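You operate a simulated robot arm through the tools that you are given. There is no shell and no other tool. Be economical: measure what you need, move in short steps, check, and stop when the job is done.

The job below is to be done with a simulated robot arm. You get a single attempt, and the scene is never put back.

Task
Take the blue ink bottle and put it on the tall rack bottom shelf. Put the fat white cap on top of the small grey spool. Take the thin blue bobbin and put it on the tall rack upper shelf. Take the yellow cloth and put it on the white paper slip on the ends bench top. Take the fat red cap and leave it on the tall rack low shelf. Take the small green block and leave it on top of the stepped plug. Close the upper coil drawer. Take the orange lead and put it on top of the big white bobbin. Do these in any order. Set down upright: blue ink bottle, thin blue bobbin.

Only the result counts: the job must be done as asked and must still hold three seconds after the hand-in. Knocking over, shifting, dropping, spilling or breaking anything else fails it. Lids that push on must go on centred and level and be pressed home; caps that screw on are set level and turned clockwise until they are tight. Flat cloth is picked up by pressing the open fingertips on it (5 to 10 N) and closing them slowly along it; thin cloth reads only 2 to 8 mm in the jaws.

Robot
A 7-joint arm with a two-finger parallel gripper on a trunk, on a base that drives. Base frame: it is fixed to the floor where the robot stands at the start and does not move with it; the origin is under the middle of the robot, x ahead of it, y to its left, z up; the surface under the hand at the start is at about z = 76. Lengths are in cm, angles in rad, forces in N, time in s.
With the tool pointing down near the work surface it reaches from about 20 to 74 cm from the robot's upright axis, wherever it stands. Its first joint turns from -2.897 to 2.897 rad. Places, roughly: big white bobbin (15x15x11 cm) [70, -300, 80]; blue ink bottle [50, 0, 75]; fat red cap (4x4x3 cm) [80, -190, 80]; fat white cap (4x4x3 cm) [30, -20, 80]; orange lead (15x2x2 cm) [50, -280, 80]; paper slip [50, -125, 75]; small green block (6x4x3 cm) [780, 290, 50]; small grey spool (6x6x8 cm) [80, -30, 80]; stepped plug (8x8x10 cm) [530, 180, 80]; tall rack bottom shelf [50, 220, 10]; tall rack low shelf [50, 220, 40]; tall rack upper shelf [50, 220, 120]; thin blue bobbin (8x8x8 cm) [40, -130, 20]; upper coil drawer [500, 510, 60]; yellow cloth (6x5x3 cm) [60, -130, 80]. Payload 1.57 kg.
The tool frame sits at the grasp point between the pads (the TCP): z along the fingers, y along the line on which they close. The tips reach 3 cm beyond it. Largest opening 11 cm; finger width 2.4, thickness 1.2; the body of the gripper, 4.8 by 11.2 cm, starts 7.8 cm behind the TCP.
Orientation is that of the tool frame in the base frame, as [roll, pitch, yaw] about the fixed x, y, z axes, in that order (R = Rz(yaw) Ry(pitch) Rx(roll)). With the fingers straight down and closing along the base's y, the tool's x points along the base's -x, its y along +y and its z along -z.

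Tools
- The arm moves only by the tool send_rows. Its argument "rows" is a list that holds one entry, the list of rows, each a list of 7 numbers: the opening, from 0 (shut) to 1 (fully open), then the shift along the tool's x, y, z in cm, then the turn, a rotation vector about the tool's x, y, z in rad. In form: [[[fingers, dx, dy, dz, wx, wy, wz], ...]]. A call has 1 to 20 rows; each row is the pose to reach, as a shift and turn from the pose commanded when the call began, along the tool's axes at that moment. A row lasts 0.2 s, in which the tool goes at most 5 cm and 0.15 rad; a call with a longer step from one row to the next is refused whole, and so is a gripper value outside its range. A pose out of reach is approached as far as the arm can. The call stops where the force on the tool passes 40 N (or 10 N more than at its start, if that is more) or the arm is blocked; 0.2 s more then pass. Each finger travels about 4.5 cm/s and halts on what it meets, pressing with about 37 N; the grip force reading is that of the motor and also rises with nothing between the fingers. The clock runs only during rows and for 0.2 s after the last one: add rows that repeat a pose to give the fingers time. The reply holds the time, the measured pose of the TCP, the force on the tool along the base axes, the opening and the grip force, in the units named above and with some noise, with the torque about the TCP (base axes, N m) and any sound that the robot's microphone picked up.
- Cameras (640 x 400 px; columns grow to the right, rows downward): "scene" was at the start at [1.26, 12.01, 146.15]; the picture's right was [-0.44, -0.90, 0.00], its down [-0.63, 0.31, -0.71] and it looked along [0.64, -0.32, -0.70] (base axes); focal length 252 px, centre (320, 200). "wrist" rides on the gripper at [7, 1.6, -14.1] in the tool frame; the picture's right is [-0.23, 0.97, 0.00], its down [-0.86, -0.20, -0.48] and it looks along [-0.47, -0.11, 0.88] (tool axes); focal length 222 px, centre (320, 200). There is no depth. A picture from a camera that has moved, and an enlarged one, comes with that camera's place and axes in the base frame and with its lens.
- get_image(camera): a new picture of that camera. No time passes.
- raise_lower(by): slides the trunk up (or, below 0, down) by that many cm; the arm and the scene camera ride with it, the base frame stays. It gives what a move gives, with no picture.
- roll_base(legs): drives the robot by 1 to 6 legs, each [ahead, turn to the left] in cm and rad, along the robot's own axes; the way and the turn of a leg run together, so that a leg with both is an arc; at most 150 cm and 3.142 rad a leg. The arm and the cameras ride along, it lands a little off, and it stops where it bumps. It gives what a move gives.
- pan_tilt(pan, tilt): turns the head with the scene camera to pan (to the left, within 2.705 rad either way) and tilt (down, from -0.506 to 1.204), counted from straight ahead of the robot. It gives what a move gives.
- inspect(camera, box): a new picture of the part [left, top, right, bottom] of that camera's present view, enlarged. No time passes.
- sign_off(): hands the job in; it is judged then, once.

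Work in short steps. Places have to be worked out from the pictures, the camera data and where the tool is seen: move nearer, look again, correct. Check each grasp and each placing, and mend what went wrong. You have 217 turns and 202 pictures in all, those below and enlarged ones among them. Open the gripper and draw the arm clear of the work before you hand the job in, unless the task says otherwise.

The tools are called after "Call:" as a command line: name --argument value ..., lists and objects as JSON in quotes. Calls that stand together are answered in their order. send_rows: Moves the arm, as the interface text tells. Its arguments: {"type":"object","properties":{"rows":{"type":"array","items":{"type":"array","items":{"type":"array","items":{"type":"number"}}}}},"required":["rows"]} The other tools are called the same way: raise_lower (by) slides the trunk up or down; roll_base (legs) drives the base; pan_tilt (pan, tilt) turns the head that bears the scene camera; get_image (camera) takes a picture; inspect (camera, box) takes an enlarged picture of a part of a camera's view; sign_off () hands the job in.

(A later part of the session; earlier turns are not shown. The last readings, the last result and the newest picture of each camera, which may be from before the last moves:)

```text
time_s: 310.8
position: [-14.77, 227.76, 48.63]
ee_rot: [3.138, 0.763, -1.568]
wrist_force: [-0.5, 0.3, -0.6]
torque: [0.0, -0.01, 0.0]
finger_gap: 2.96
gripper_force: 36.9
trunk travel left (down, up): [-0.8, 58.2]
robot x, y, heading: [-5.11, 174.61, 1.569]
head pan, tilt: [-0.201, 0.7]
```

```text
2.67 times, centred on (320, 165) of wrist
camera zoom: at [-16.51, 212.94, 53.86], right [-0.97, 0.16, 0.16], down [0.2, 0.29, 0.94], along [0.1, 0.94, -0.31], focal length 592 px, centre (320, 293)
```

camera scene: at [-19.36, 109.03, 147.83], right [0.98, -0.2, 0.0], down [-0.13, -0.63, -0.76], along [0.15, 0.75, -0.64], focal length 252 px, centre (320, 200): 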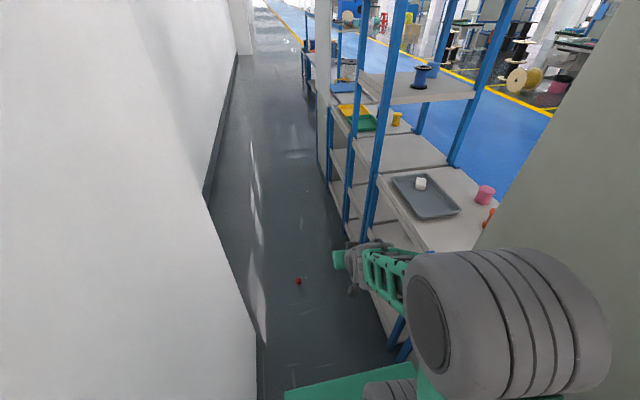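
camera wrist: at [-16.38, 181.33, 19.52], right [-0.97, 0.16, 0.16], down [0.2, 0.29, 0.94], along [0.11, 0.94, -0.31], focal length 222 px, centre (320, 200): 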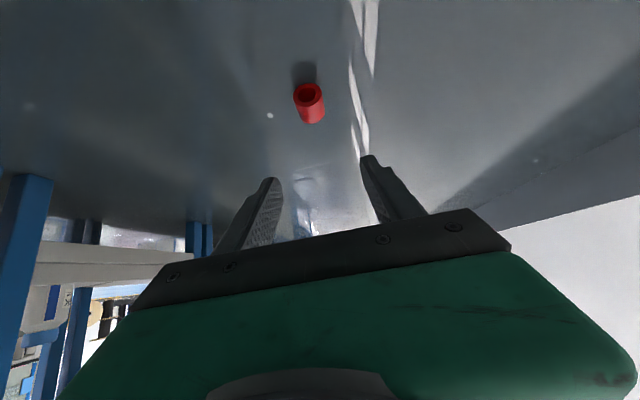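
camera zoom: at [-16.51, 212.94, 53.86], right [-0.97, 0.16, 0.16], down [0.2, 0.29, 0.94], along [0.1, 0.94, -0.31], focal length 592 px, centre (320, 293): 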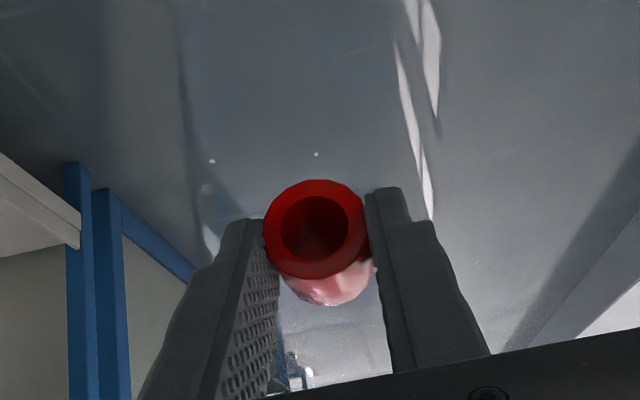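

Turn the tool toward +x gently.

Call:
send_rows --rows '[[[0.1, 0.2, -1.2, -0.5, 0.067, 0, 0.07], [0.1, 0.4, -2.3, -1, 0.134, 0, 0.14], [0.1, 0.6, -3.5, -1.5, 0.2, 0, 0.21], [0.1, 0.8, -4.7, -2, 0.267, 0, 0.28], [0.1, 1, -5.9, -2.5, 0.334, 0, 0.35], [0.1, 1.2, -7, -3, 0.401, 0, 0.42], [0.1, 1.4, -8.2, -3.5, 0.468, 0, 0.49], [0.1, 1.6, -9.4, -4, 0.535, 0, 0.56], [0.1, 1.8, -10.6, -4.4, 0.6, 0, 0.63], [0.1, 2, -11.7, -4.9, 0.669, 0, 0.7], [0.1, 2.2, -12.9, -5.4, 0.736, 0, 0.77], [0.1, 2.4, -14.1, -5.9, 0.8, 0, 0.84], [0.1, 2.6, -15.3, -6.4, 0.87, 0, 0.91], [0.1, 2.8, -16.4, -6.9, 0.936, 0, 0.98], [0.1, 3, -17.6, -7.4, 1.003, 0, 1.05], [0.1, 3.2, -18.8, -7.9, 1.07, 0, 1.12], [0.1, 3.2, -18.8, -7.9, 1.07, 0, 1.12]]]'

Call:
get_image --camera "wrist"

```text
time_s: 314.4
position: [4.07, 220.01, 51.74]
ee_rot: [3.14, 0.761, -3.117]
wrist_force: [0.4, -0.4, -0.1]
torque: [0.03, -0.02, -0.02]
finger_gap: 2.94
gripper_force: 37.1
trunk travel left (down, up): [-0.8, 58.2]
robot x, y, heading: [-5.42, 174.78, 1.565]
head pan, tilt: [-0.201, 0.7]
```

```text
82 pictures are left
camera wrist: at [-10.85, 221.33, 57.2], right [0.14, 0.98, 0.16], down [0.29, -0.19, 0.94], along [0.95, -0.09, -0.32], focal length 222 px, centre (320, 200)
```

wrist: 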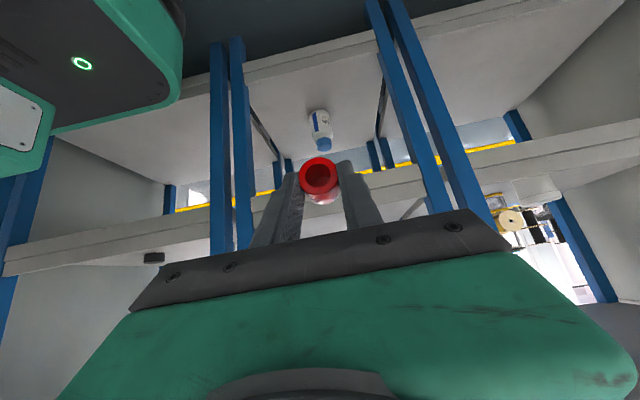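

Move in gently, 3 cm per row.

Call:
send_rows --rows '[[[0.1, -1.1, 0, 1, 0, 0, 0], [0.1, -3.2, -0.1, 3.1, 0, 0, 0], [0.1, -5.4, -0.2, 5.2, 0, 0, 0], [0.1, -7.6, -0.2, 7.2, 0, 0, 0], [0.1, -9.8, -0.3, 9.3, 0, 0, 0], [0.1, -11.9, -0.4, 11.4, 0, 0, 0], [0.1, -14.1, -0.5, 13.4, 0, 0, 0], [0.1, -16.3, -0.5, 15.5, 0, 0, 0], [0.1, -18.5, -0.6, 17.6, 0, 0, 0], [0.1, -20.6, -0.7, 19.7, 0, 0, 0], [0.1, -22.8, -0.8, 21.7, 0, 0, 0], [0.1, -25, -0.8, 23.8, 0, 0, 0], [0.1, -27, -0.9, 25.7, 0, 0, 0], [0.1, -28.2, -0.96, 26.9, 0, 0, 0], [0.1, -28.2, -0.96, 26.9, 0, 0, 0]]]'

Call:
inspect --camera "wrist" --box '[220, 60, 420, 240]'

```text
time_s: 317.6
position: [43.21, 220.16, 51.74]
ee_rot: [3.141, 0.76, -3.116]
wrist_force: [0.3, -0.5, -0.6]
torque: [-0.03, 0.0, 0.01]
finger_gap: 2.94
gripper_force: 37.0
trunk travel left (down, up): [-0.8, 58.2]
robot x, y, heading: [-5.33, 174.88, 1.569]
head pan, tilt: [-0.201, 0.7]
```

```text
2.22 times, centred on (320, 150) of wrist
camera zoom: at [28.14, 221.31, 57.2], right [0.14, 0.98, 0.16], down [0.29, -0.19, 0.94], along [0.95, -0.08, -0.31], focal length 494 px, centre (320, 311)
```

zoom: 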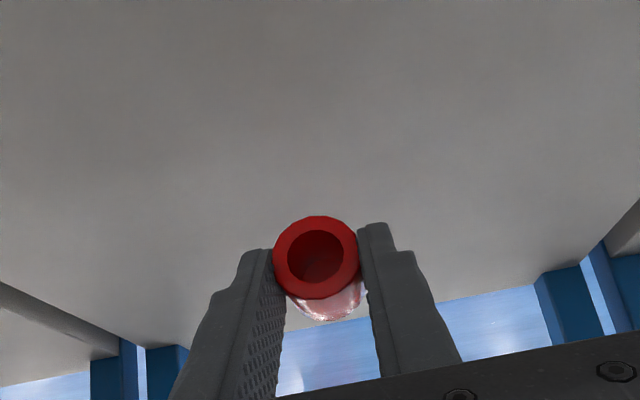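

Inside the bay and held. Lower 3.5 cm.

Call:
send_rows --rows '[[[0.1, 0.8, 0, 0.85, 0, 0, 0], [0.1, 1.6, 0, 1.7, 0, 0, 0], [0.1, 2.4, 0, 2.5, 0, 0, 0], [0.1, 2.4, 0, 2.5, 0, 0, 0]]]'

Call:
inspect --camera "wrist" --box '[220, 60, 420, 240]'

```text
time_s: 318.6
position: [43.07, 220.03, 48.45]
ee_rot: [-3.14, 0.762, -3.116]
wrist_force: [-0.7, -0.1, -0.3]
torque: [0.0, 0.01, 0.02]
finger_gap: 2.92
gripper_force: 37.0
trunk travel left (down, up): [-0.8, 58.2]
robot x, y, heading: [-5.27, 174.96, 1.57]
head pan, tilt: [-0.201, 0.7]
```

```text
2.22 times, centred on (320, 150) of wrist
camera zoom: at [28.1, 221.41, 53.82], right [0.14, 0.98, 0.16], down [0.29, -0.19, 0.94], along [0.95, -0.08, -0.31], focal length 494 px, centre (320, 311)
```

zoom: 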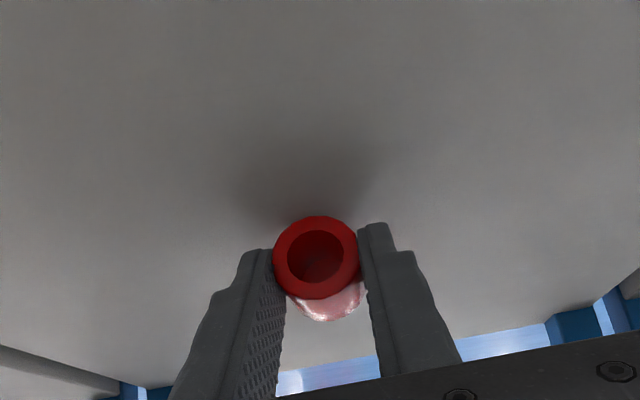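

Shadow is getting close; lower another 1.6 cm in small steps.

Call:
send_rows --rows '[[[0.1, 0.28, 0, 0.29, 0, 0, 0], [0.1, 0.55, 0, 0.58, 0, 0, 0], [0.1, 0.83, 0, 0.87, 0, 0, 0], [0.1, 1.1, 0, 1.16, 0, 0, 0], [0.1, 1.1, 0, 1.16, 0, 0, 0]]]'

Call:
inspect --camera "wrist" --box '[220, 60, 420, 240]'

```text
time_s: 319.5
position: [43.27, 220.29, 48.04]
ee_rot: [3.123, 0.774, -3.132]
wrist_force: [-0.9, -2.5, 11.7]
torque: [-0.15, -0.08, -0.04]
finger_gap: 2.95
gripper_force: 37.0
trunk travel left (down, up): [-0.8, 58.2]
robot x, y, heading: [-5.46, 175.12, 1.567]
head pan, tilt: [-0.201, 0.7]
stopped in row 4: the force on the tool passed its limit at 45 N (the readings are from after the stop); the commanded pose is now the measured one
```

```text
2.22 times, centred on (320, 150) of wrist
camera zoom: at [28.3, 221.54, 53.17], right [0.14, 0.98, 0.17], down [0.28, -0.2, 0.94], along [0.95, -0.08, -0.3], focal length 494 px, centre (320, 311)
```

zoom: 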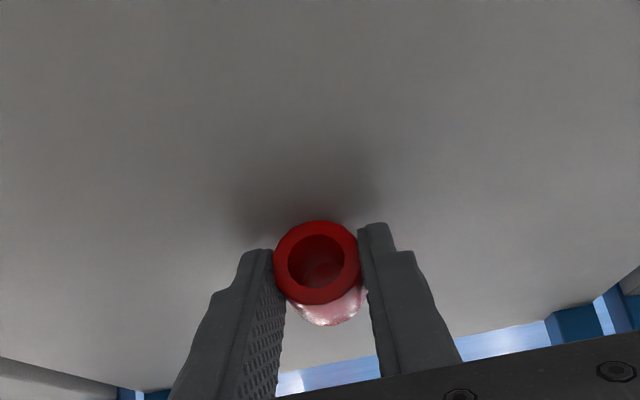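

Contact with the shelf (force limit hit). Open the fingers.

Call:
send_rows --rows '[[[0.28, 0, 0, 0, 0, 0, 0], [0.32, 0, 0, 0, 0, 0, 0], [0.4, 0, 0, 0, 0, 0, 0], [0.5, 0, 0, 0, 0, 0, 0], [0.5, 0, 0, 0, 0, 0, 0], [0.5, 0, 0, 0, 0, 0, 0]]]'

Call:
get_image --camera "wrist"

```text
time_s: 320.9
position: [43.2, 220.33, 48.03]
ee_rot: [3.125, 0.773, -3.128]
wrist_force: [-11.0, 16.3, 27.2]
torque: [-0.12, 0.0, 0.03]
finger_gap: 3.91
gripper_force: 0.0
trunk travel left (down, up): [-0.8, 58.2]
robot x, y, heading: [-5.17, 174.92, 1.573]
head pan, tilt: [-0.201, 0.7]
```

```text
78 pictures are left
camera wrist: at [28.14, 221.6, 53.19], right [0.14, 0.98, 0.17], down [0.28, -0.2, 0.94], along [0.95, -0.08, -0.3], focal length 222 px, centre (320, 200)
```

wrist: 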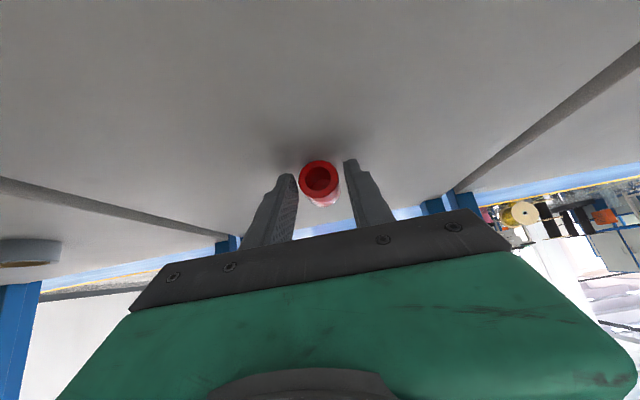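

Fingertips seem to press on the shelf. Raise 0.6 cm and finish opening.

Call:
send_rows --rows '[[[0.5, -0.2, 0, -0.2, 0, 0, 0], [0.5, -0.4, 0, -0.42, 0, 0, 0], [0.55, -0.4, 0, -0.42, 0, 0, 0], [0.6, -0.4, 0, -0.42, 0, 0, 0], [0.6, -0.4, 0, -0.42, 0, 0, 0]]]'

Call:
inspect --camera "wrist" --box '[220, 60, 420, 240]'

```text
time_s: 322.1
position: [43.18, 220.23, 47.98]
ee_rot: [3.136, 0.767, -3.122]
wrist_force: [-0.2, -0.8, -0.3]
torque: [0.02, 0.04, -0.01]
finger_gap: 6.54
gripper_force: 0.0
trunk travel left (down, up): [-0.8, 58.2]
robot x, y, heading: [-5.04, 174.4, 1.573]
head pan, tilt: [-0.201, 0.7]
```

```text
2.22 times, centred on (320, 150) of wrist
camera zoom: at [28.2, 221.41, 53.28], right [0.14, 0.98, 0.16], down [0.29, -0.2, 0.94], along [0.95, -0.09, -0.31], focal length 494 px, centre (320, 311)
```

zoom: 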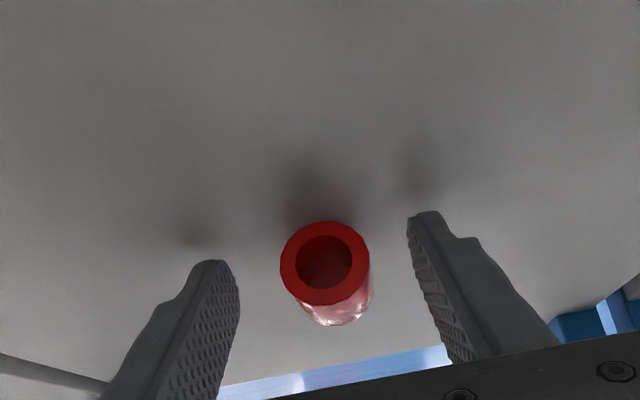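

Cap is free on the shelf. Withdraw gently and verify that it stays.

Call:
send_rows --rows '[[[0.6, 0.7, 0, -0.7, 0, 0, 0], [0.6, 2.2, 0.1, -2.1, 0, 0, 0], [0.6, 4.3, 0.1, -4.1, 0, 0, 0], [0.6, 6.5, 0.2, -6.2, 0, 0, 0], [0.6, 9.4, 0.3, -9, 0, 0, 0], [0.6, 12.3, 0.4, -11.7, 0, 0, 0], [0.6, 15.2, 0.5, -14.5, 0, 0, 0], [0.6, 18.1, 0.6, -17.3, 0, 0, 0], [0.6, 21, 0.7, -20, 0, 0, 0], [0.6, 23.9, 0.8, -22.8, 0, 0, 0], [0.6, 27, 0.9, -25.7, 0, 0, 0], [0.6, 23, 0.9, -30, 0, 0, 0], [0.6, 19.5, 0.9, -33, 0, 0, 0]]]'

Call:
get_image --camera "wrist"

```text
refused: row 12 steps farther than a row can; nothing moved
```

```text
76 pictures are left
camera wrist: at [28.2, 221.41, 53.28], right [0.14, 0.98, 0.16], down [0.29, -0.2, 0.94], along [0.95, -0.09, -0.31], focal length 222 px, centre (320, 200)
```

wrist: 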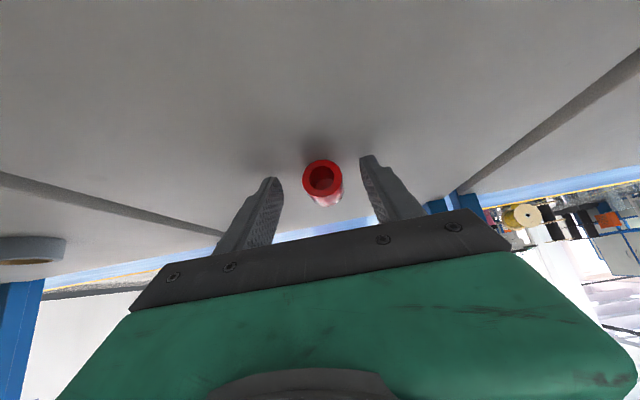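

Call:
send_rows --rows '[[[0.6, 0.7, 0, -0.7, 0, 0, 0], [0.6, 2.2, 0.1, -2.1, 0, 0, 0], [0.6, 4.3, 0.1, -4.1, 0, 0, 0], [0.6, 6.5, 0.2, -6.2, 0, 0, 0], [0.6, 9.4, 0.3, -9, 0, 0, 0], [0.6, 12.3, 0.4, -11.7, 0, 0, 0], [0.6, 15.2, 0.5, -14.5, 0, 0, 0], [0.6, 18.1, 0.6, -17.3, 0, 0, 0], [0.6, 21, 0.7, -20, 0, 0, 0], [0.6, 23.9, 0.8, -22.8, 0, 0, 0], [0.6, 27, 0.9, -25.7, 0, 0, 0], [0.6, 24, 0.9, -28.8, 0, 0, 0], [0.6, 20.7, 0.9, -32.2, 0, 0, 0]]]'

Call:
get_image --camera "wrist"

```text
time_s: 323.6
position: [27.59, 219.85, 48.94]
ee_rot: [3.113, 0.793, 3.129]
wrist_force: [5.9, -0.4, 1.8]
torque: [-0.05, -0.06, 0.23]
finger_gap: 6.65
gripper_force: 0.2
trunk travel left (down, up): [-0.8, 58.2]
robot x, y, heading: [-5.12, 175.0, 1.558]
head pan, tilt: [-0.201, 0.7]
stopped in row 7: the force on the tool passed its limit at 121 N (the readings are from after the stop); the commanded pose is now the measured one
```

```text
75 pictures are left
camera wrist: at [12.43, 221.42, 53.72], right [0.15, 0.97, 0.18], down [0.26, -0.22, 0.94], along [0.95, -0.09, -0.28], focal length 222 px, centre (320, 200)
```

wrist: 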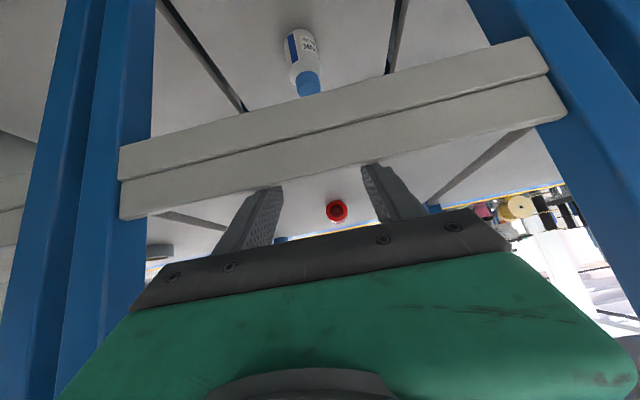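

The shelf has a raised front lip; the fingertips caught on it. Raise 4 cm first, then withdraw.

Call:
send_rows --rows '[[[0.6, -1.4, 0, -1.4, 0, 0, 0], [0.6, -2.85, 0, -2.8, 0, 0, 0], [0.6, -2.85, 0, -2.8, 0, 0, 0], [0.6, -0.8, 0, -5, 0, 0, 0], [0.6, 1.9, 0, -7.7, 0, 0, 0], [0.6, 4.7, 0, -10.5, 0, 0, 0], [0.6, 7.5, 0, -13.4, 0, 0, 0], [0.6, 10.3, 0, -16.2, 0, 0, 0], [0.6, 13.1, 0, -19.1, 0, 0, 0]]]'

Call:
get_image --camera "wrist"

```text
time_s: 325.6
position: [4.76, 219.71, 52.82]
ee_rot: [3.11, 0.792, 3.13]
wrist_force: [-0.1, 0.6, -0.5]
torque: [-0.04, -0.01, -0.01]
finger_gap: 6.62
gripper_force: 0.0
trunk travel left (down, up): [-0.8, 58.2]
robot x, y, heading: [-5.11, 174.75, 1.563]
head pan, tilt: [-0.201, 0.7]
```

```text
74 pictures are left
camera wrist: at [-10.28, 221.08, 57.67], right [0.15, 0.97, 0.18], down [0.26, -0.22, 0.94], along [0.95, -0.09, -0.29], focal length 222 px, centre (320, 200)
```

wrist: 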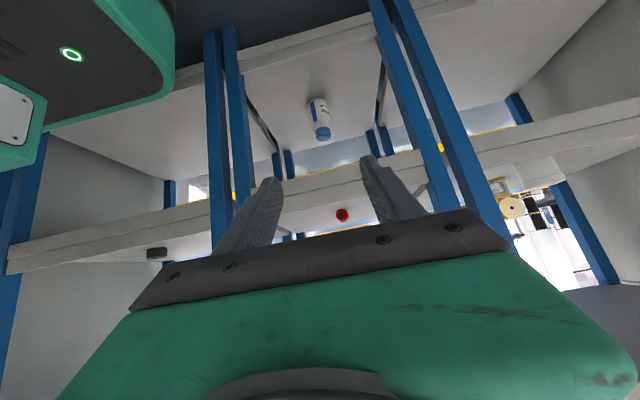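

Red cap lies on the low shelf, bottle upright below. Fold ahead, raise, and drive back to the ends bench for the cloth.

Call:
send_rows --rows '[[[0.6, -1.2, 0.5, -1, -0.091, 0, -0.095], [0.6, -2.3, 0.9, -2, -0.182, 0, -0.191], [0.6, -3.5, 1.4, -3, -0.273, 0, -0.286], [0.6, -4.7, 1.9, -4, -0.364, 0, -0.382], [0.6, -5.9, 2.3, -5, -0.455, 0, -0.477], [0.6, -7, 2.8, -6, -0.545, 0, -0.573], [0.6, -8.2, 3.2, -7, -0.636, 0, -0.668], [0.6, -9.4, 3.7, -8, -0.727, 0, -0.764], [0.6, -10.6, 4.2, -9, -0.818, 0, -0.859], [0.6, -11.7, 4.6, -10, -0.909, 0, -0.955], [0.6, -12.9, 5.1, -11, -1.0, 0, -1.05]]]'

Call:
raise_lower --by 40

Call:
roll_base --legs '[[-75, 0.01], [-75, 0.01]]'

```text
time_s: 328.0
position: [5.97, 224.52, 69.81]
ee_rot: [-3.098, 0.785, -1.652]
wrist_force: [0.0, -0.3, 0.2]
torque: [-0.01, 0.0, 0.0]
finger_gap: 6.59
gripper_force: 0.0
trunk travel left (down, up): [-0.8, 58.2]
robot x, y, heading: [-4.94, 174.89, 1.561]
head pan, tilt: [-0.201, 0.7]
```

```text
time_s: 331.8
position: [5.91, 224.51, 109.76]
ee_rot: [-3.098, 0.786, -1.652]
wrist_force: [-0.3, 0.3, -0.2]
torque: [0.03, 0.02, -0.01]
finger_gap: 6.62
gripper_force: 0.1
trunk travel left (down, up): [-40.8, 18.2]
robot x, y, heading: [-5.07, 174.87, 1.563]
head pan, tilt: [-0.201, 0.7]
```

```text
time_s: 339.5
position: [4.17, 74.61, 109.98]
ee_rot: [-3.096, 0.785, -1.638]
wrist_force: [0.3, 0.6, -0.8]
torque: [0.02, 0.01, 0.02]
finger_gap: 6.59
gripper_force: 0.0
trunk travel left (down, up): [-40.8, 18.2]
robot x, y, heading: [-6.1, 24.9, 1.576]
head pan, tilt: [-0.201, 0.7]
```

Drive to y≈-150 beside the cloth.

Call:
roll_base --legs '[[-88, 0.01], [-87, 0]]'

Call:
pan_tilt --pan -1.15 --tilt 0.8

Call:
get_image --camera "scene"

```text
time_s: 348.4
position: [6.08, -100.86, 109.89]
ee_rot: [-3.098, 0.786, -1.632]
wrist_force: [0.4, 0.5, -0.3]
torque: [-0.02, -0.02, 0.0]
finger_gap: 6.6
gripper_force: 0.1
trunk travel left (down, up): [-40.8, 18.2]
robot x, y, heading: [-4.2, -150.63, 1.587]
head pan, tilt: [-0.201, 0.7]
```

```text
time_s: 349.6
position: [6.13, -100.94, 109.72]
ee_rot: [-3.098, 0.785, -1.629]
wrist_force: [0.0, -0.3, 0.3]
torque: [0.04, 0.02, 0.0]
finger_gap: 6.57
gripper_force: 0.1
trunk travel left (down, up): [-40.8, 18.2]
robot x, y, heading: [-3.56, -150.66, 1.585]
head pan, tilt: [-1.15, 0.799]
```

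```text
73 pictures are left
camera scene: at [-12.04, -153.38, 147.01], right [0.42, -0.91, 0.0], down [-0.65, -0.3, -0.7], along [0.63, 0.29, -0.72], focal length 252 px, centre (320, 200)
```

scene: 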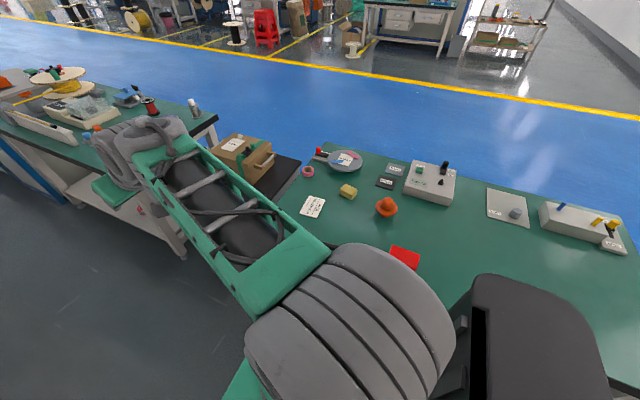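

Cloth ≈(58.5,-133), slip ≈(47.5,-123.3). Swing over the cloth with the tool nearly vertical.

Call:
send_rows --rows '[[[0.8, 2.4, -4.1, -0.8, 0.038, 0.046, 0.088], [0.8, 4.9, -8.1, -1.6, 0.077, 0.092, 0.176], [0.8, 7.3, -12.2, -2.4, 0.115, 0.138, 0.264], [0.8, 9.8, -16.2, -3.3, 0.154, 0.184, 0.352], [0.8, 12.2, -20.3, -4.1, 0.192, 0.23, 0.44], [0.8, 14.7, -24.4, -4.9, 0.231, 0.276, 0.528], [0.8, 17.1, -28.4, -5.7, 0.269, 0.321, 0.615], [0.8, 19.6, -32.5, -6.5, 0.308, 0.367, 0.703], [0.8, 22, -36.6, -7.3, 0.346, 0.413, 0.791], [0.8, 24.5, -40.6, -8.2, 0.385, 0.459, 0.879], [0.8, 26.9, -44.7, -9, 0.423, 0.505, 0.967], [0.8, 29.4, -48.7, -9.8, 0.462, 0.551, 1.055], [0.8, 31.8, -52.8, -10.6, 0.5, 0.597, 1.143], [0.8, 31.8, -52.8, -10.6, 0.5, 0.597, 1.143]]]'

Call:
get_image --camera "wrist"

```text
time_s: 352.6
position: [56.62, -135.66, 96.31]
ee_rot: [3.124, 0.106, -2.886]
wrist_force: [-0.7, 0.3, -0.4]
torque: [0.03, 0.02, -0.01]
finger_gap: 8.81
gripper_force: 0.2
trunk travel left (down, up): [-40.8, 18.2]
robot x, y, heading: [-3.98, -150.47, 1.583]
head pan, tilt: [-1.15, 0.799]
```

```text
72 pictures are left
camera wrist: at [47.98, -136.4, 109.54], right [-0.03, 1.0, 0.04], down [0.83, 0.0, 0.56], along [0.56, 0.05, -0.83], focal length 222 px, centre (320, 200)
```

wrist: 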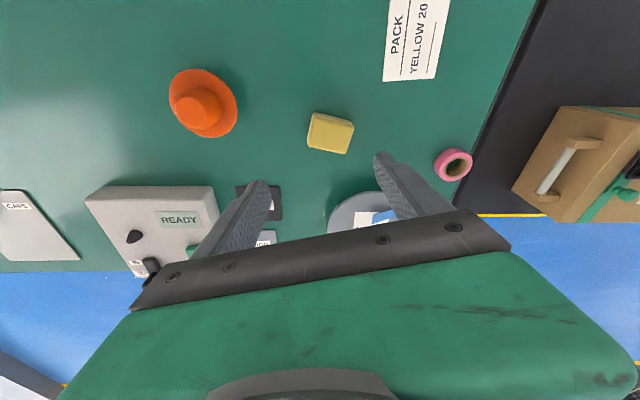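

Cloth at (57.7,-133.4), turned ~21°. Align the tool to its edges and come down to z≈86.

Call:
send_rows --rows '[[[0.8, -0.1, 0.4, 2.1, 0.017, 0.02, 0.123], [0.8, -0.2, 0.8, 4.2, 0.033, 0.04, 0.247], [0.8, -0.3, 1.2, 6.2, 0.05, 0.06, 0.37], [0.8, -0.4, 1.6, 8.3, 0.066, 0.08, 0.494], [0.8, -0.55, 1.95, 10.4, 0.083, 0.096, 0.617], [0.8, -0.55, 1.95, 10.4, 0.083, 0.096, 0.617]]]'

Call:
get_image --camera "wrist"

```text
time_s: 354.1
position: [57.64, -132.99, 86.09]
ee_rot: [-3.112, 0.013, 2.777]
wrist_force: [-0.4, -0.5, -0.6]
torque: [0.02, 0.04, -0.04]
finger_gap: 8.77
gripper_force: 0.0
trunk travel left (down, up): [-40.8, 18.2]
robot x, y, heading: [-3.95, -150.54, 1.591]
head pan, tilt: [-1.15, 0.799]
```

```text
71 pictures are left
camera wrist: at [51.48, -128.47, 100.03], right [0.56, 0.83, -0.03], down [0.73, -0.48, 0.49], along [0.4, -0.3, -0.87], focal length 222 px, centre (320, 200)
```

wrist: 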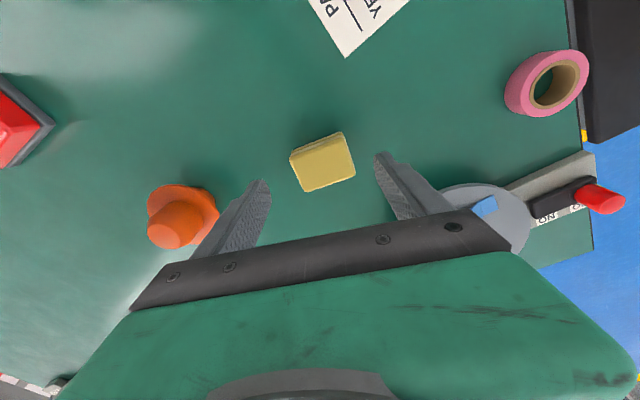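

Well placed; small yaw correction, descend and close slowly.

Call:
send_rows --rows '[[[0.8, -0.2, -0.1, 2.5, -0.015, -0.013, -0.07], [0.8, -0.35, -0.2, 5, -0.03, -0.013, -0.15], [0.8, -0.35, -0.2, 6.6, -0.03, -0.013, -0.15], [0.8, -0.35, -0.2, 6.6, -0.03, -0.013, -0.15], [0.6, -0.35, -0.2, 6.6, -0.03, -0.013, -0.15], [0.45, -0.35, -0.2, 6.6, -0.03, -0.013, -0.15], [0.3, -0.35, -0.2, 6.6, -0.03, -0.013, -0.15], [0.2, -0.35, -0.2, 6.6, -0.03, -0.013, -0.15], [0.2, -0.35, -0.2, 6.6, -0.03, -0.013, -0.15], [0.2, -0.35, -0.2, 6.6, -0.03, -0.013, -0.15]]]'

Call:
get_image --camera "wrist"

```text
time_s: 356.2
position: [57.9, -133.44, 79.59]
ee_rot: [-3.139, 0.023, 2.927]
wrist_force: [0.3, 0.6, 1.0]
torque: [0.01, 0.02, 0.01]
finger_gap: 5.85
gripper_force: 36.8
trunk travel left (down, up): [-40.8, 18.2]
robot x, y, heading: [-4.03, -151.0, 1.583]
head pan, tilt: [-1.15, 0.799]
```

```text
70 pictures are left
camera wrist: at [50.94, -130.33, 93.49], right [0.43, 0.9, 0.0], down [0.78, -0.37, 0.5], along [0.45, -0.21, -0.87], focal length 222 px, centre (320, 200)
```

wrist: 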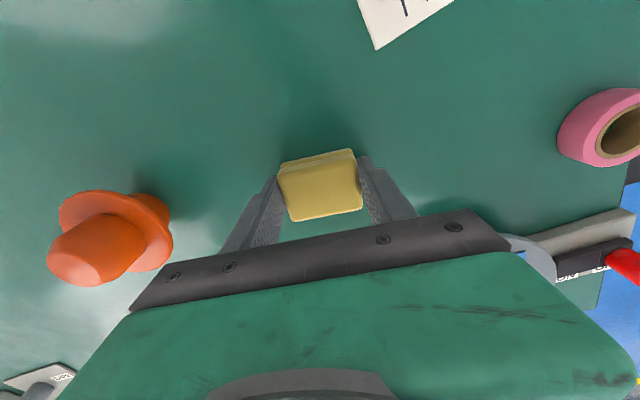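

Cloth gripped (5.85 cm). Lift 9 cm and move over the slip.

Call:
send_rows --rows '[[[0.2, 0, 0, -2, 0, 0, 0], [0.2, 0, 0, -5.5, 0, 0, 0], [0.2, 0, 0, -9, 0, 0, 0], [0.2, 3.3, 1.9, -9, 0, 0, -0.025], [0.2, 6.6, 3.8, -9, 0, 0, -0.05], [0.2, 9.9, 5.7, -9, 0, 0, -0.075], [0.2, 13.2, 7.6, -9, 0, 0, -0.1], [0.2, 13.2, 7.6, -9, 0, 0, -0.1]]]'

Call:
get_image --camera "wrist"

Call:
inspect --camera "scene" --box '[250, 140, 410, 240]'

```text
time_s: 358.1
position: [46.35, -123.05, 88.23]
ee_rot: [-3.136, 0.023, 3.028]
wrist_force: [-0.1, 0.8, -0.5]
torque: [0.02, -0.02, -0.04]
finger_gap: 5.85
gripper_force: 37.3
trunk travel left (down, up): [-40.8, 18.2]
robot x, y, heading: [-4.23, -150.64, 1.589]
head pan, tilt: [-1.15, 0.799]
```

```text
69 pictures are left
camera wrist: at [39.09, -120.58, 102.21], right [0.34, 0.94, 0.0], down [0.82, -0.29, 0.5], along [0.47, -0.17, -0.87], focal length 222 px, centre (320, 200)
```

wrist: 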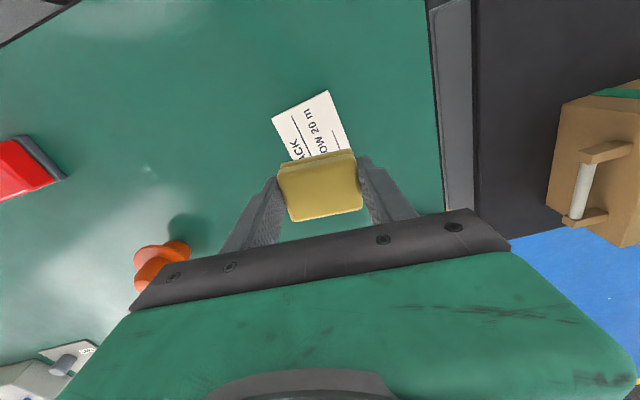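

```text
4.00 times, centred on (330, 190) of scene
camera zoom: at [-12.05, -153.37, 147.01], right [0.42, -0.91, 0.0], down [-0.65, -0.3, -0.7], along [0.63, 0.29, -0.72], focal length 1007 px, centre (280, 240)
```

zoom: 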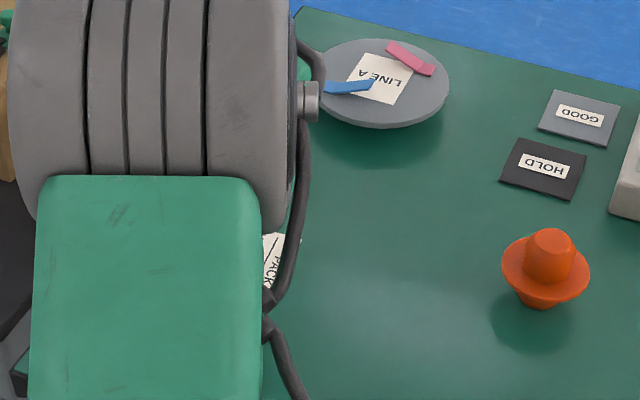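

Slip centre works out to (46.0,-123.3), turned ~+5°. Align, lower and release.

Call:
send_rows --rows '[[[0.2, 0.3, -0.3, 2.5, 0, 0, -0.1], [0.2, 0.3, -0.3, 5, 0, 0, -0.2], [0.2, 0.3, -0.3, 7.2, 0, 0, -0.2], [0.2, 0.3, -0.3, 8.2, 0, 0, -0.2], [0.2, 0.3, -0.3, 8.5, 0, 0, -0.2], [0.2, 0.3, -0.3, 8.5, 0, 0, -0.2], [0.6, 0.3, -0.3, 8.5, 0, 0, -0.2], [0.7, 0.3, -0.3, 8.5, 0, 0, -0.2], [0.8, 0.3, -0.3, 8.5, 0, 0, -0.2], [0.8, 0.3, -0.3, 8.5, 0, 0, -0.2]]]'

Call:
send_rows --rows '[[[0.8, 0, 0, -4, 0, 0, 0], [0.8, 0, 0, -8.5, 0, 0, 0], [0.8, 0, 0, -13, 0, 0, 0], [0.8, 0, 0, -17, 0, 0, 0]]]'

Call:
get_image --camera "wrist"

```text
time_s: 360.2
position: [46.12, -123.39, 79.72]
ee_rot: [-3.133, 0.022, -3.054]
wrist_force: [0.1, -1.0, 0.0]
torque: [0.01, -0.01, -0.02]
finger_gap: 8.82
gripper_force: 0.1
trunk travel left (down, up): [-40.8, 18.2]
robot x, y, heading: [-4.03, -150.75, 1.579]
head pan, tilt: [-1.15, 0.799]
```

```text
time_s: 361.2
position: [45.64, -123.2, 96.72]
ee_rot: [-3.133, 0.021, -3.054]
wrist_force: [-0.2, 0.4, -0.5]
torque: [0.0, -0.01, 0.01]
finger_gap: 8.77
gripper_force: 0.1
trunk travel left (down, up): [-40.8, 18.2]
robot x, y, heading: [-3.89, -150.44, 1.587]
head pan, tilt: [-1.15, 0.799]
```

```text
67 pictures are left
camera wrist: at [38.12, -122.07, 110.59], right [0.14, 0.99, 0.0], down [0.86, -0.12, 0.5], along [0.49, -0.07, -0.87], focal length 222 px, centre (320, 200)
```

wrist: 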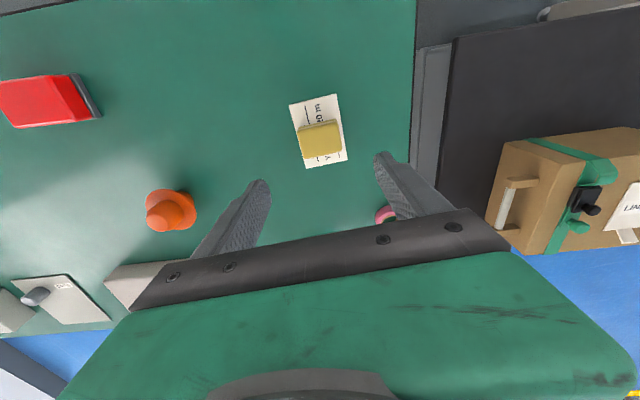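

Cloth is centred on the slip. Now drive to the third bench for the orange lead and big white bobbin, arm kept high over the bench.

Call:
roll_base --legs '[[-65, 0], [-60, 0]]'

Call:
pan_tilt --pan -1.5 --tilt 0.8

Call:
get_image --camera "scene"

Call:
get_image --camera "wrist"

```text
time_s: 367.8
position: [47.5, -246.11, 96.67]
ee_rot: [-3.132, 0.022, -3.053]
wrist_force: [1.2, 0.0, 0.6]
torque: [-0.02, 0.01, -0.01]
finger_gap: 8.79
gripper_force: 0.2
trunk travel left (down, up): [-40.8, 18.2]
robot x, y, heading: [-2.2, -273.97, 1.587]
head pan, tilt: [-1.15, 0.799]
```

```text
time_s: 368.6
position: [47.38, -246.06, 96.6]
ee_rot: [-3.132, 0.02, -3.053]
wrist_force: [0.2, 0.6, 0.3]
torque: [-0.01, -0.02, 0.01]
finger_gap: 8.79
gripper_force: 0.0
trunk travel left (down, up): [-40.8, 18.2]
robot x, y, heading: [-2.48, -273.76, 1.589]
head pan, tilt: [-1.499, 0.799]
```

```text
66 pictures are left
camera scene: at [-9.49, -279.03, 147.01], right [0.09, -1.0, 0.0], down [-0.71, -0.06, -0.7], along [0.69, 0.06, -0.72], focal length 252 px, centre (320, 200)
```

scene: 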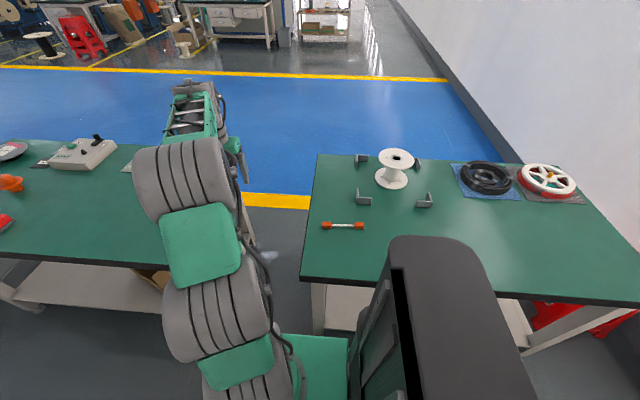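

```text
65 pictures are left
camera wrist: at [39.91, -244.93, 110.56], right [0.14, 0.99, 0.0], down [0.86, -0.12, 0.5], along [0.49, -0.07, -0.87], focal length 222 px, centre (320, 200)
```

wrist: 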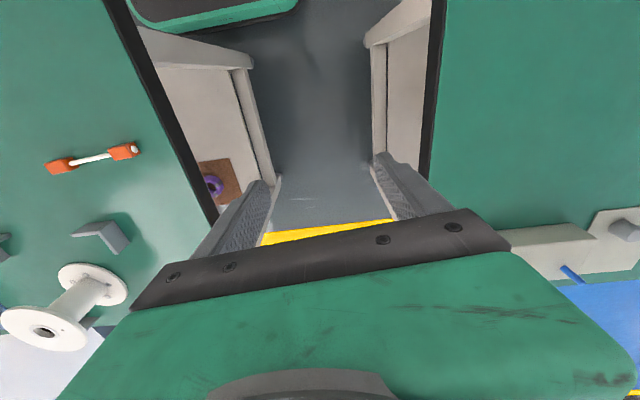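

Lead ≈(46.3,-282) lying along y; bobbin ≈(73.5,-302), top z≈87. Back up ~20 cm edging nearer to the bench.

Call:
roll_base --legs '[[-10, 0.3], [-10, -0.32]]'

Call:
get_image --camera "wrist"

Call:
inspect --camera "scene" --box '[260, 80, 440, 220]'

```text
time_s: 371.0
position: [51.23, -266.9, 96.58]
ee_rot: [-3.132, 0.021, -3.081]
wrist_force: [-0.2, 0.0, -0.5]
torque: [0.01, 0.01, -0.04]
finger_gap: 8.79
gripper_force: 0.1
trunk travel left (down, up): [-40.8, 18.2]
robot x, y, heading: [0.85, -292.89, 1.559]
head pan, tilt: [-1.499, 0.799]
```

```text
64 pictures are left
camera wrist: at [43.75, -265.6, 110.56], right [0.17, 0.99, 0.0], down [0.86, -0.14, 0.5], along [0.49, -0.09, -0.87], focal length 222 px, centre (320, 200)
```

wrist: 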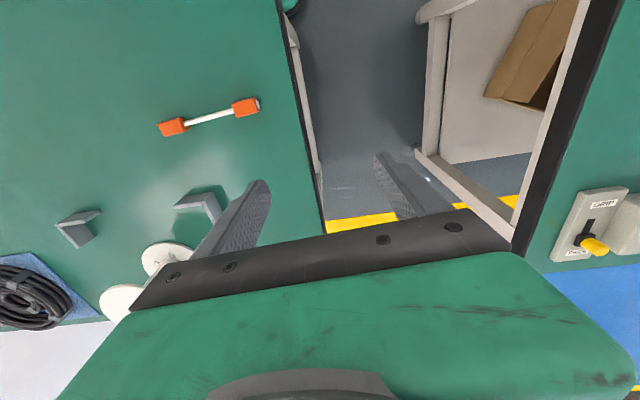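

```text
2.86 times, centred on (350, 150) of scene
camera zoom: at [-6.56, -298.32, 147.01], right [0.06, -1.0, 0.0], down [-0.72, -0.04, -0.7], along [0.7, 0.04, -0.72], focal length 719 px, centre (234, 343)
```

zoom: 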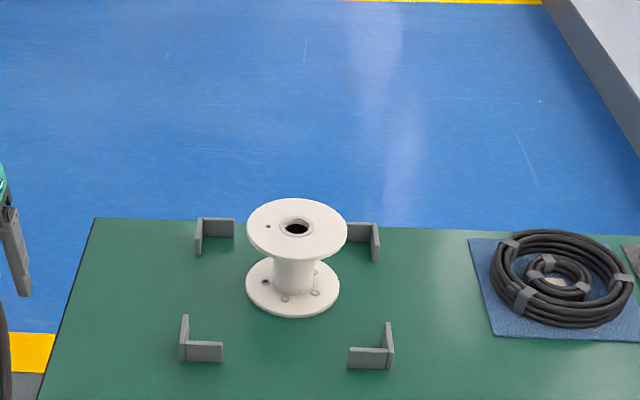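

Lead centre (46.4,-282.4), axis ~94°; bobbin (74.5,-302.2), top z≈86.7. Move over the lead turning the tool so it closes across the lead.

Call:
send_rows --rows '[[[0.5, 0.5, -1.3, 0.5, 0, 0, 0.13], [0.5, 1, -2.6, 1, 0, 0, 0.26], [0.5, 1.4, -3.8, 1.5, 0, 0, 0.39], [0.5, 1.9, -5.1, 2, 0, 0, 0.52], [0.5, 2.4, -6.4, 2.5, 0, 0, 0.65], [0.5, 2.9, -7.7, 3, 0, 0, 0.78], [0.5, 3.3, -8.9, 3.5, 0, 0, 0.91], [0.5, 3.8, -10.2, 4, 0, 0, 1.04], [0.5, 4.3, -11.5, 4.5, 0, 0, 1.17], [0.5, 4.8, -12.8, 5, 0, 0, 1.3], [0.5, 5.2, -14, 5.5, 0, 0, 1.43], [0.5, 5.7, -15.3, 6, 0, 0, 1.56], [0.5, 5.7, -15.3, 6, 0, 0, 1.56]]]'

Call:
get_image --camera "wrist"

```text
time_s: 373.8
position: [46.71, -282.59, 90.78]
ee_rot: [3.121, 0.009, 1.64]
wrist_force: [-0.2, 0.3, 0.2]
torque: [0.02, -0.01, 0.03]
finger_gap: 5.5
gripper_force: 0.1
trunk travel left (down, up): [-40.8, 18.2]
robot x, y, heading: [1.14, -292.94, 1.56]
head pan, tilt: [-1.499, 0.799]
```

```text
62 pictures are left
camera wrist: at [47.36, -275.45, 104.66], right [0.99, -0.16, 0.02], down [-0.15, -0.86, 0.48], along [-0.06, -0.48, -0.88], focal length 222 px, centre (320, 200)
```

wrist: 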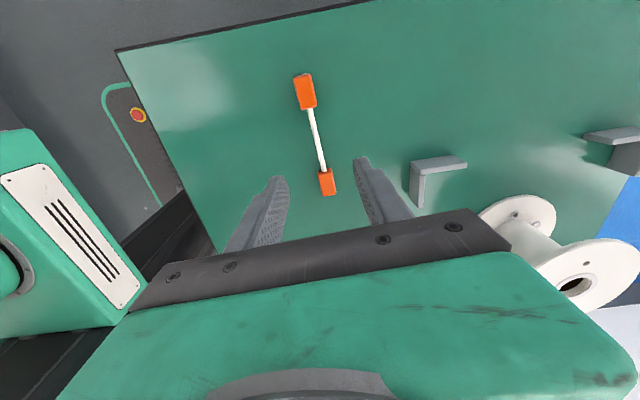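

Aligned with the lead. Descend and grip its middle.

Call:
send_rows --rows '[[[0.5, 0.3, -0.1, 4, 0.02, 0, 0], [0.5, 0.6, -0.16, 8, 0.02, 0, 0], [0.5, 0.6, -0.16, 11, 0.02, 0, 0], [0.5, 0.6, -0.16, 11.4, 0.02, 0, 0], [0.3, 0.6, -0.16, 11.4, 0.02, 0, 0], [0.1, 0.6, -0.16, 11.4, 0.02, 0, 0], [0, 0.6, -0.16, 11.4, 0.02, 0, 0], [0, 0.6, -0.16, 11.4, 0.02, 0, 0], [0, 0.6, -0.16, 11.4, 0.02, 0, 0]]]'

Call:
get_image --camera "wrist"

```text
time_s: 375.8
position: [46.61, -281.96, 79.3]
ee_rot: [-3.141, 0.009, 1.642]
wrist_force: [0.0, 0.1, 0.2]
torque: [-0.01, -0.02, -0.03]
finger_gap: 0.57
gripper_force: 25.3
trunk travel left (down, up): [-40.8, 18.2]
robot x, y, heading: [1.04, -292.86, 1.556]
head pan, tilt: [-1.499, 0.799]
```

```text
61 pictures are left
camera wrist: at [47.57, -274.83, 93.28], right [0.99, -0.16, 0.0], down [-0.14, -0.86, 0.49], along [-0.07, -0.48, -0.87], focal length 222 px, centre (320, 200)
```

wrist: 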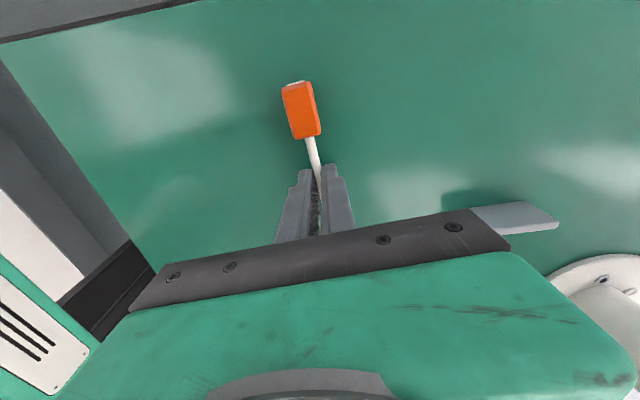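

Rod gripped (0.57 cm). Lift slowly and check.

Call:
send_rows --rows '[[[0, 0, 0, -0.8, 0, 0, 0], [0, 0, 0, -2.5, 0, 0, 0], [0, 0, 0, -5, 0, 0, 0], [0, 0, 0, -8.5, 0, 0, 0], [0, 0, 0, -12, 0, 0, 0], [0, 0, 0, -15.5, 0, 0, 0], [0, 0, 0, -18, 0, 0, 0], [0, 0, 0, -18, 0, 0, 0]]]'

Call:
get_image --camera "wrist"

```text
time_s: 377.6
position: [46.53, -281.89, 97.33]
ee_rot: [3.141, 0.009, 1.64]
wrist_force: [-0.3, 0.8, -0.3]
torque: [-0.01, -0.01, -0.02]
finger_gap: 0.58
gripper_force: 25.8
trunk travel left (down, up): [-40.8, 18.2]
robot x, y, heading: [0.93, -293.33, 1.563]
head pan, tilt: [-1.499, 0.799]
```

```text
60 pictures are left
camera wrist: at [47.62, -274.68, 111.27], right [0.99, -0.16, 0.0], down [-0.14, -0.86, 0.49], along [-0.07, -0.48, -0.87], focal length 222 px, centre (320, 200)
```

wrist: 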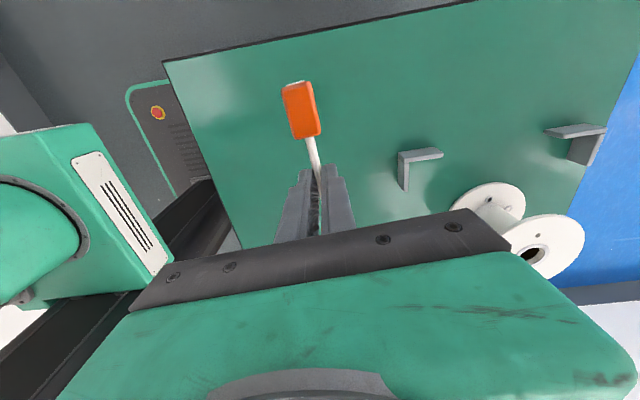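

Held firmly. Move over the bobbin's centre.

Call:
send_rows --rows '[[[0, -1.2, 1.4, 0, 0, 0, 0], [0, -3.7, 4.2, 0, 0, 0, 0], [0, -6.1, 7.1, 0, 0, 0, 0], [0, -8.6, 9.9, 0, 0, 0, 0], [0, -11, 12.7, 0, 0, 0, 0], [0, -13.5, 15.5, 0, 0, 0, 0], [0, -16, 18.3, 0, 0, 0, 0], [0, -18.4, 21.2, 0, 0, 0, 0], [0, -20.9, 24, 0, 0, 0, 0], [0, -22.1, 25.4, 0, 0, 0, 0], [0, -22.1, 25.4, 0, 0, 0, 0]]]'

Call:
get_image --camera "wrist"

Call:
inspect --camera "scene" --box '[260, 80, 440, 220]'

```text
time_s: 380.0
position: [65.99, -300.22, 95.37]
ee_rot: [-3.14, 0.01, 1.643]
wrist_force: [0.3, -0.6, -1.3]
torque: [-0.01, 0.0, -0.02]
finger_gap: 0.58
gripper_force: 26.1
out of reach, approached as far as the arm can: row 7, 8, 9, 10, 11
trunk travel left (down, up): [-40.8, 18.2]
robot x, y, heading: [1.36, -293.14, 1.56]
head pan, tilt: [-1.499, 0.799]
```

```text
59 pictures are left
camera wrist: at [66.88, -293.04, 109.39], right [0.99, -0.16, 0.0], down [-0.14, -0.86, 0.49], along [-0.07, -0.48, -0.87], focal length 222 px, centre (320, 200)
```

wrist: 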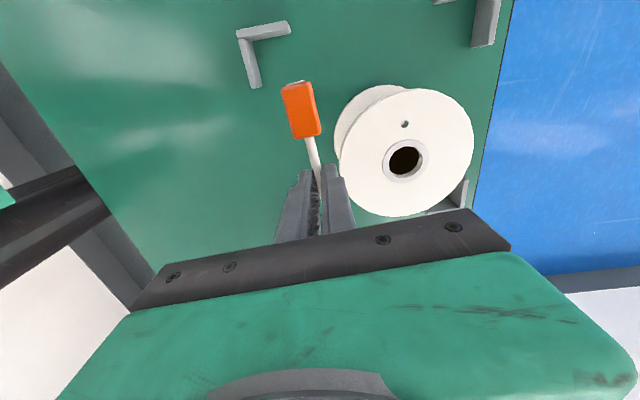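

```text
2.86 times, centred on (350, 150) of scene
camera zoom: at [-6.52, -298.34, 147.01], right [0.06, -1.0, 0.0], down [-0.72, -0.04, -0.7], along [0.7, 0.04, -0.72], focal length 719 px, centre (234, 343)
```

zoom: 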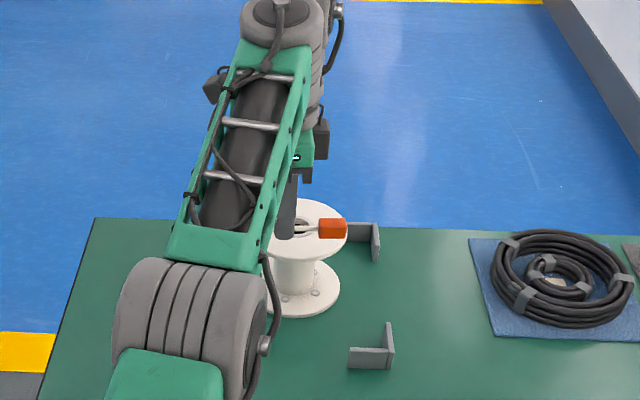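

Sideways grip limits reach to r≈65. Turn the tool radial (lead along x), which gives the extra reach needed.

Call:
send_rows --rows '[[[0, -0.1, 0, -0.3, 0, 0, -0.12], [0, -0.2, 0, -0.6, 0, 0, -0.24], [0, -0.3, 0, -0.9, 0, 0, -0.36], [0, -0.4, 0, -1.2, 0, 0, -0.48], [0, -0.5, 0, -1.5, 0, 0, -0.6], [0, -0.6, 0, -1.5, 0, 0, -0.72], [0, -0.7, 0, -1.5, 0, 0, -0.84], [0, -0.8, 0, -1.5, 0, 0, -0.96], [0, -0.9, 0, -1.5, 0, 0, -1.08], [0, -1, 0, -1.5, 0, 0, -1.2], [0, -1, 0, -1.5, 0, 0, -1.3], [0, -1, 0, -1.5, 0, 0, -1.38], [0, -1, 0, -1.5, 0, 0, -1.38]]]'

```text
time_s: 382.8
position: [65.11, -301.11, 97.02]
ee_rot: [-3.13, 0.004, 3.025]
wrist_force: [-0.2, -0.6, -0.8]
torque: [0.03, 0.0, 0.03]
finger_gap: 0.58
gripper_force: 25.6
out of reach, approached as far as the arm can: row 2, 3, 4, 5, 6, 7, 8, 9, 10, 11, 12, 13
trunk travel left (down, up): [-40.8, 18.2]
robot x, y, heading: [1.02, -293.18, 1.556]
head pan, tilt: [-1.499, 0.799]
```

The wrist is too high relative to the shoulder; raise the trunk 14 cm to regain reach and check the pose.

Call:
raise_lower --by 14

Call:
send_rows --rows '[[[0, 0, 0, 0.5, 0, 0, 0], [0, 0, 0, 1, 0, 0, 0], [0, 0, 0, 1, 0, 0, 0]]]'

```text
time_s: 384.4
position: [65.27, -300.96, 110.87]
ee_rot: [-3.132, 0.002, 3.023]
wrist_force: [1.0, -0.5, -0.8]
torque: [-0.02, 0.0, 0.0]
finger_gap: 0.56
gripper_force: 25.7
trunk travel left (down, up): [-54.8, 4.2]
robot x, y, heading: [1.12, -293.32, 1.559]
head pan, tilt: [-1.499, 0.799]
```

```text
time_s: 385.2
position: [65.21, -301.08, 109.79]
ee_rot: [-3.132, 0.002, 3.022]
wrist_force: [-0.4, 0.3, -0.8]
torque: [0.0, -0.01, -0.02]
finger_gap: 0.55
gripper_force: 25.6
trunk travel left (down, up): [-54.8, 4.2]
robot x, y, heading: [0.96, -293.11, 1.554]
head pan, tilt: [-1.499, 0.799]
```

Call:
send_rows --rows '[[[0, -1, 0, 3.5, 0, 0, 0], [0, -3, 0, 7, 0, 0, 0], [0, -5, 0, 10.5, 0, 0, 0], [0, -7, -0.1, 13.5, 0, 0, 0], [0, -8.4, -0.1, 14.8, 0, 0, 0], [0, -8.4, -0.1, 14.8, 0, 0, 0]]]'

Call:
get_image --camera "wrist"

```text
time_s: 386.6
position: [68.07, -299.98, 96.06]
ee_rot: [-3.132, 0.002, 3.022]
wrist_force: [-0.4, 0.9, -0.3]
torque: [0.0, 0.0, -0.02]
finger_gap: 0.56
gripper_force: 25.7
out of reach, approached as far as the arm can: row 2, 3, 4, 5, 6
trunk travel left (down, up): [-54.8, 4.2]
robot x, y, heading: [0.98, -292.93, 1.565]
head pan, tilt: [-1.499, 0.799]
```

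```text
57 pictures are left
camera wrist: at [61.23, -297.34, 110.1], right [0.34, 0.94, -0.01], down [0.82, -0.3, 0.48], along [0.45, -0.17, -0.88], focal length 222 px, centre (320, 200)
```

wrist: 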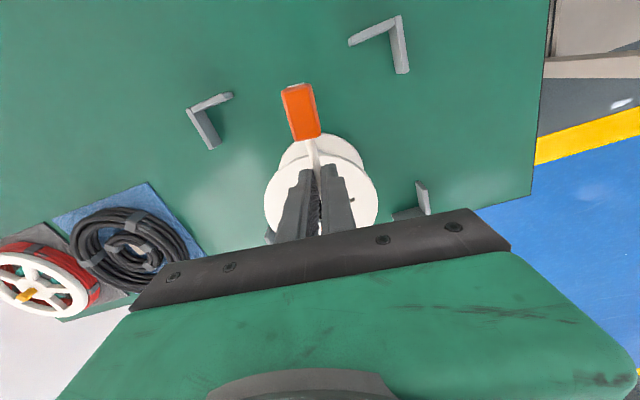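

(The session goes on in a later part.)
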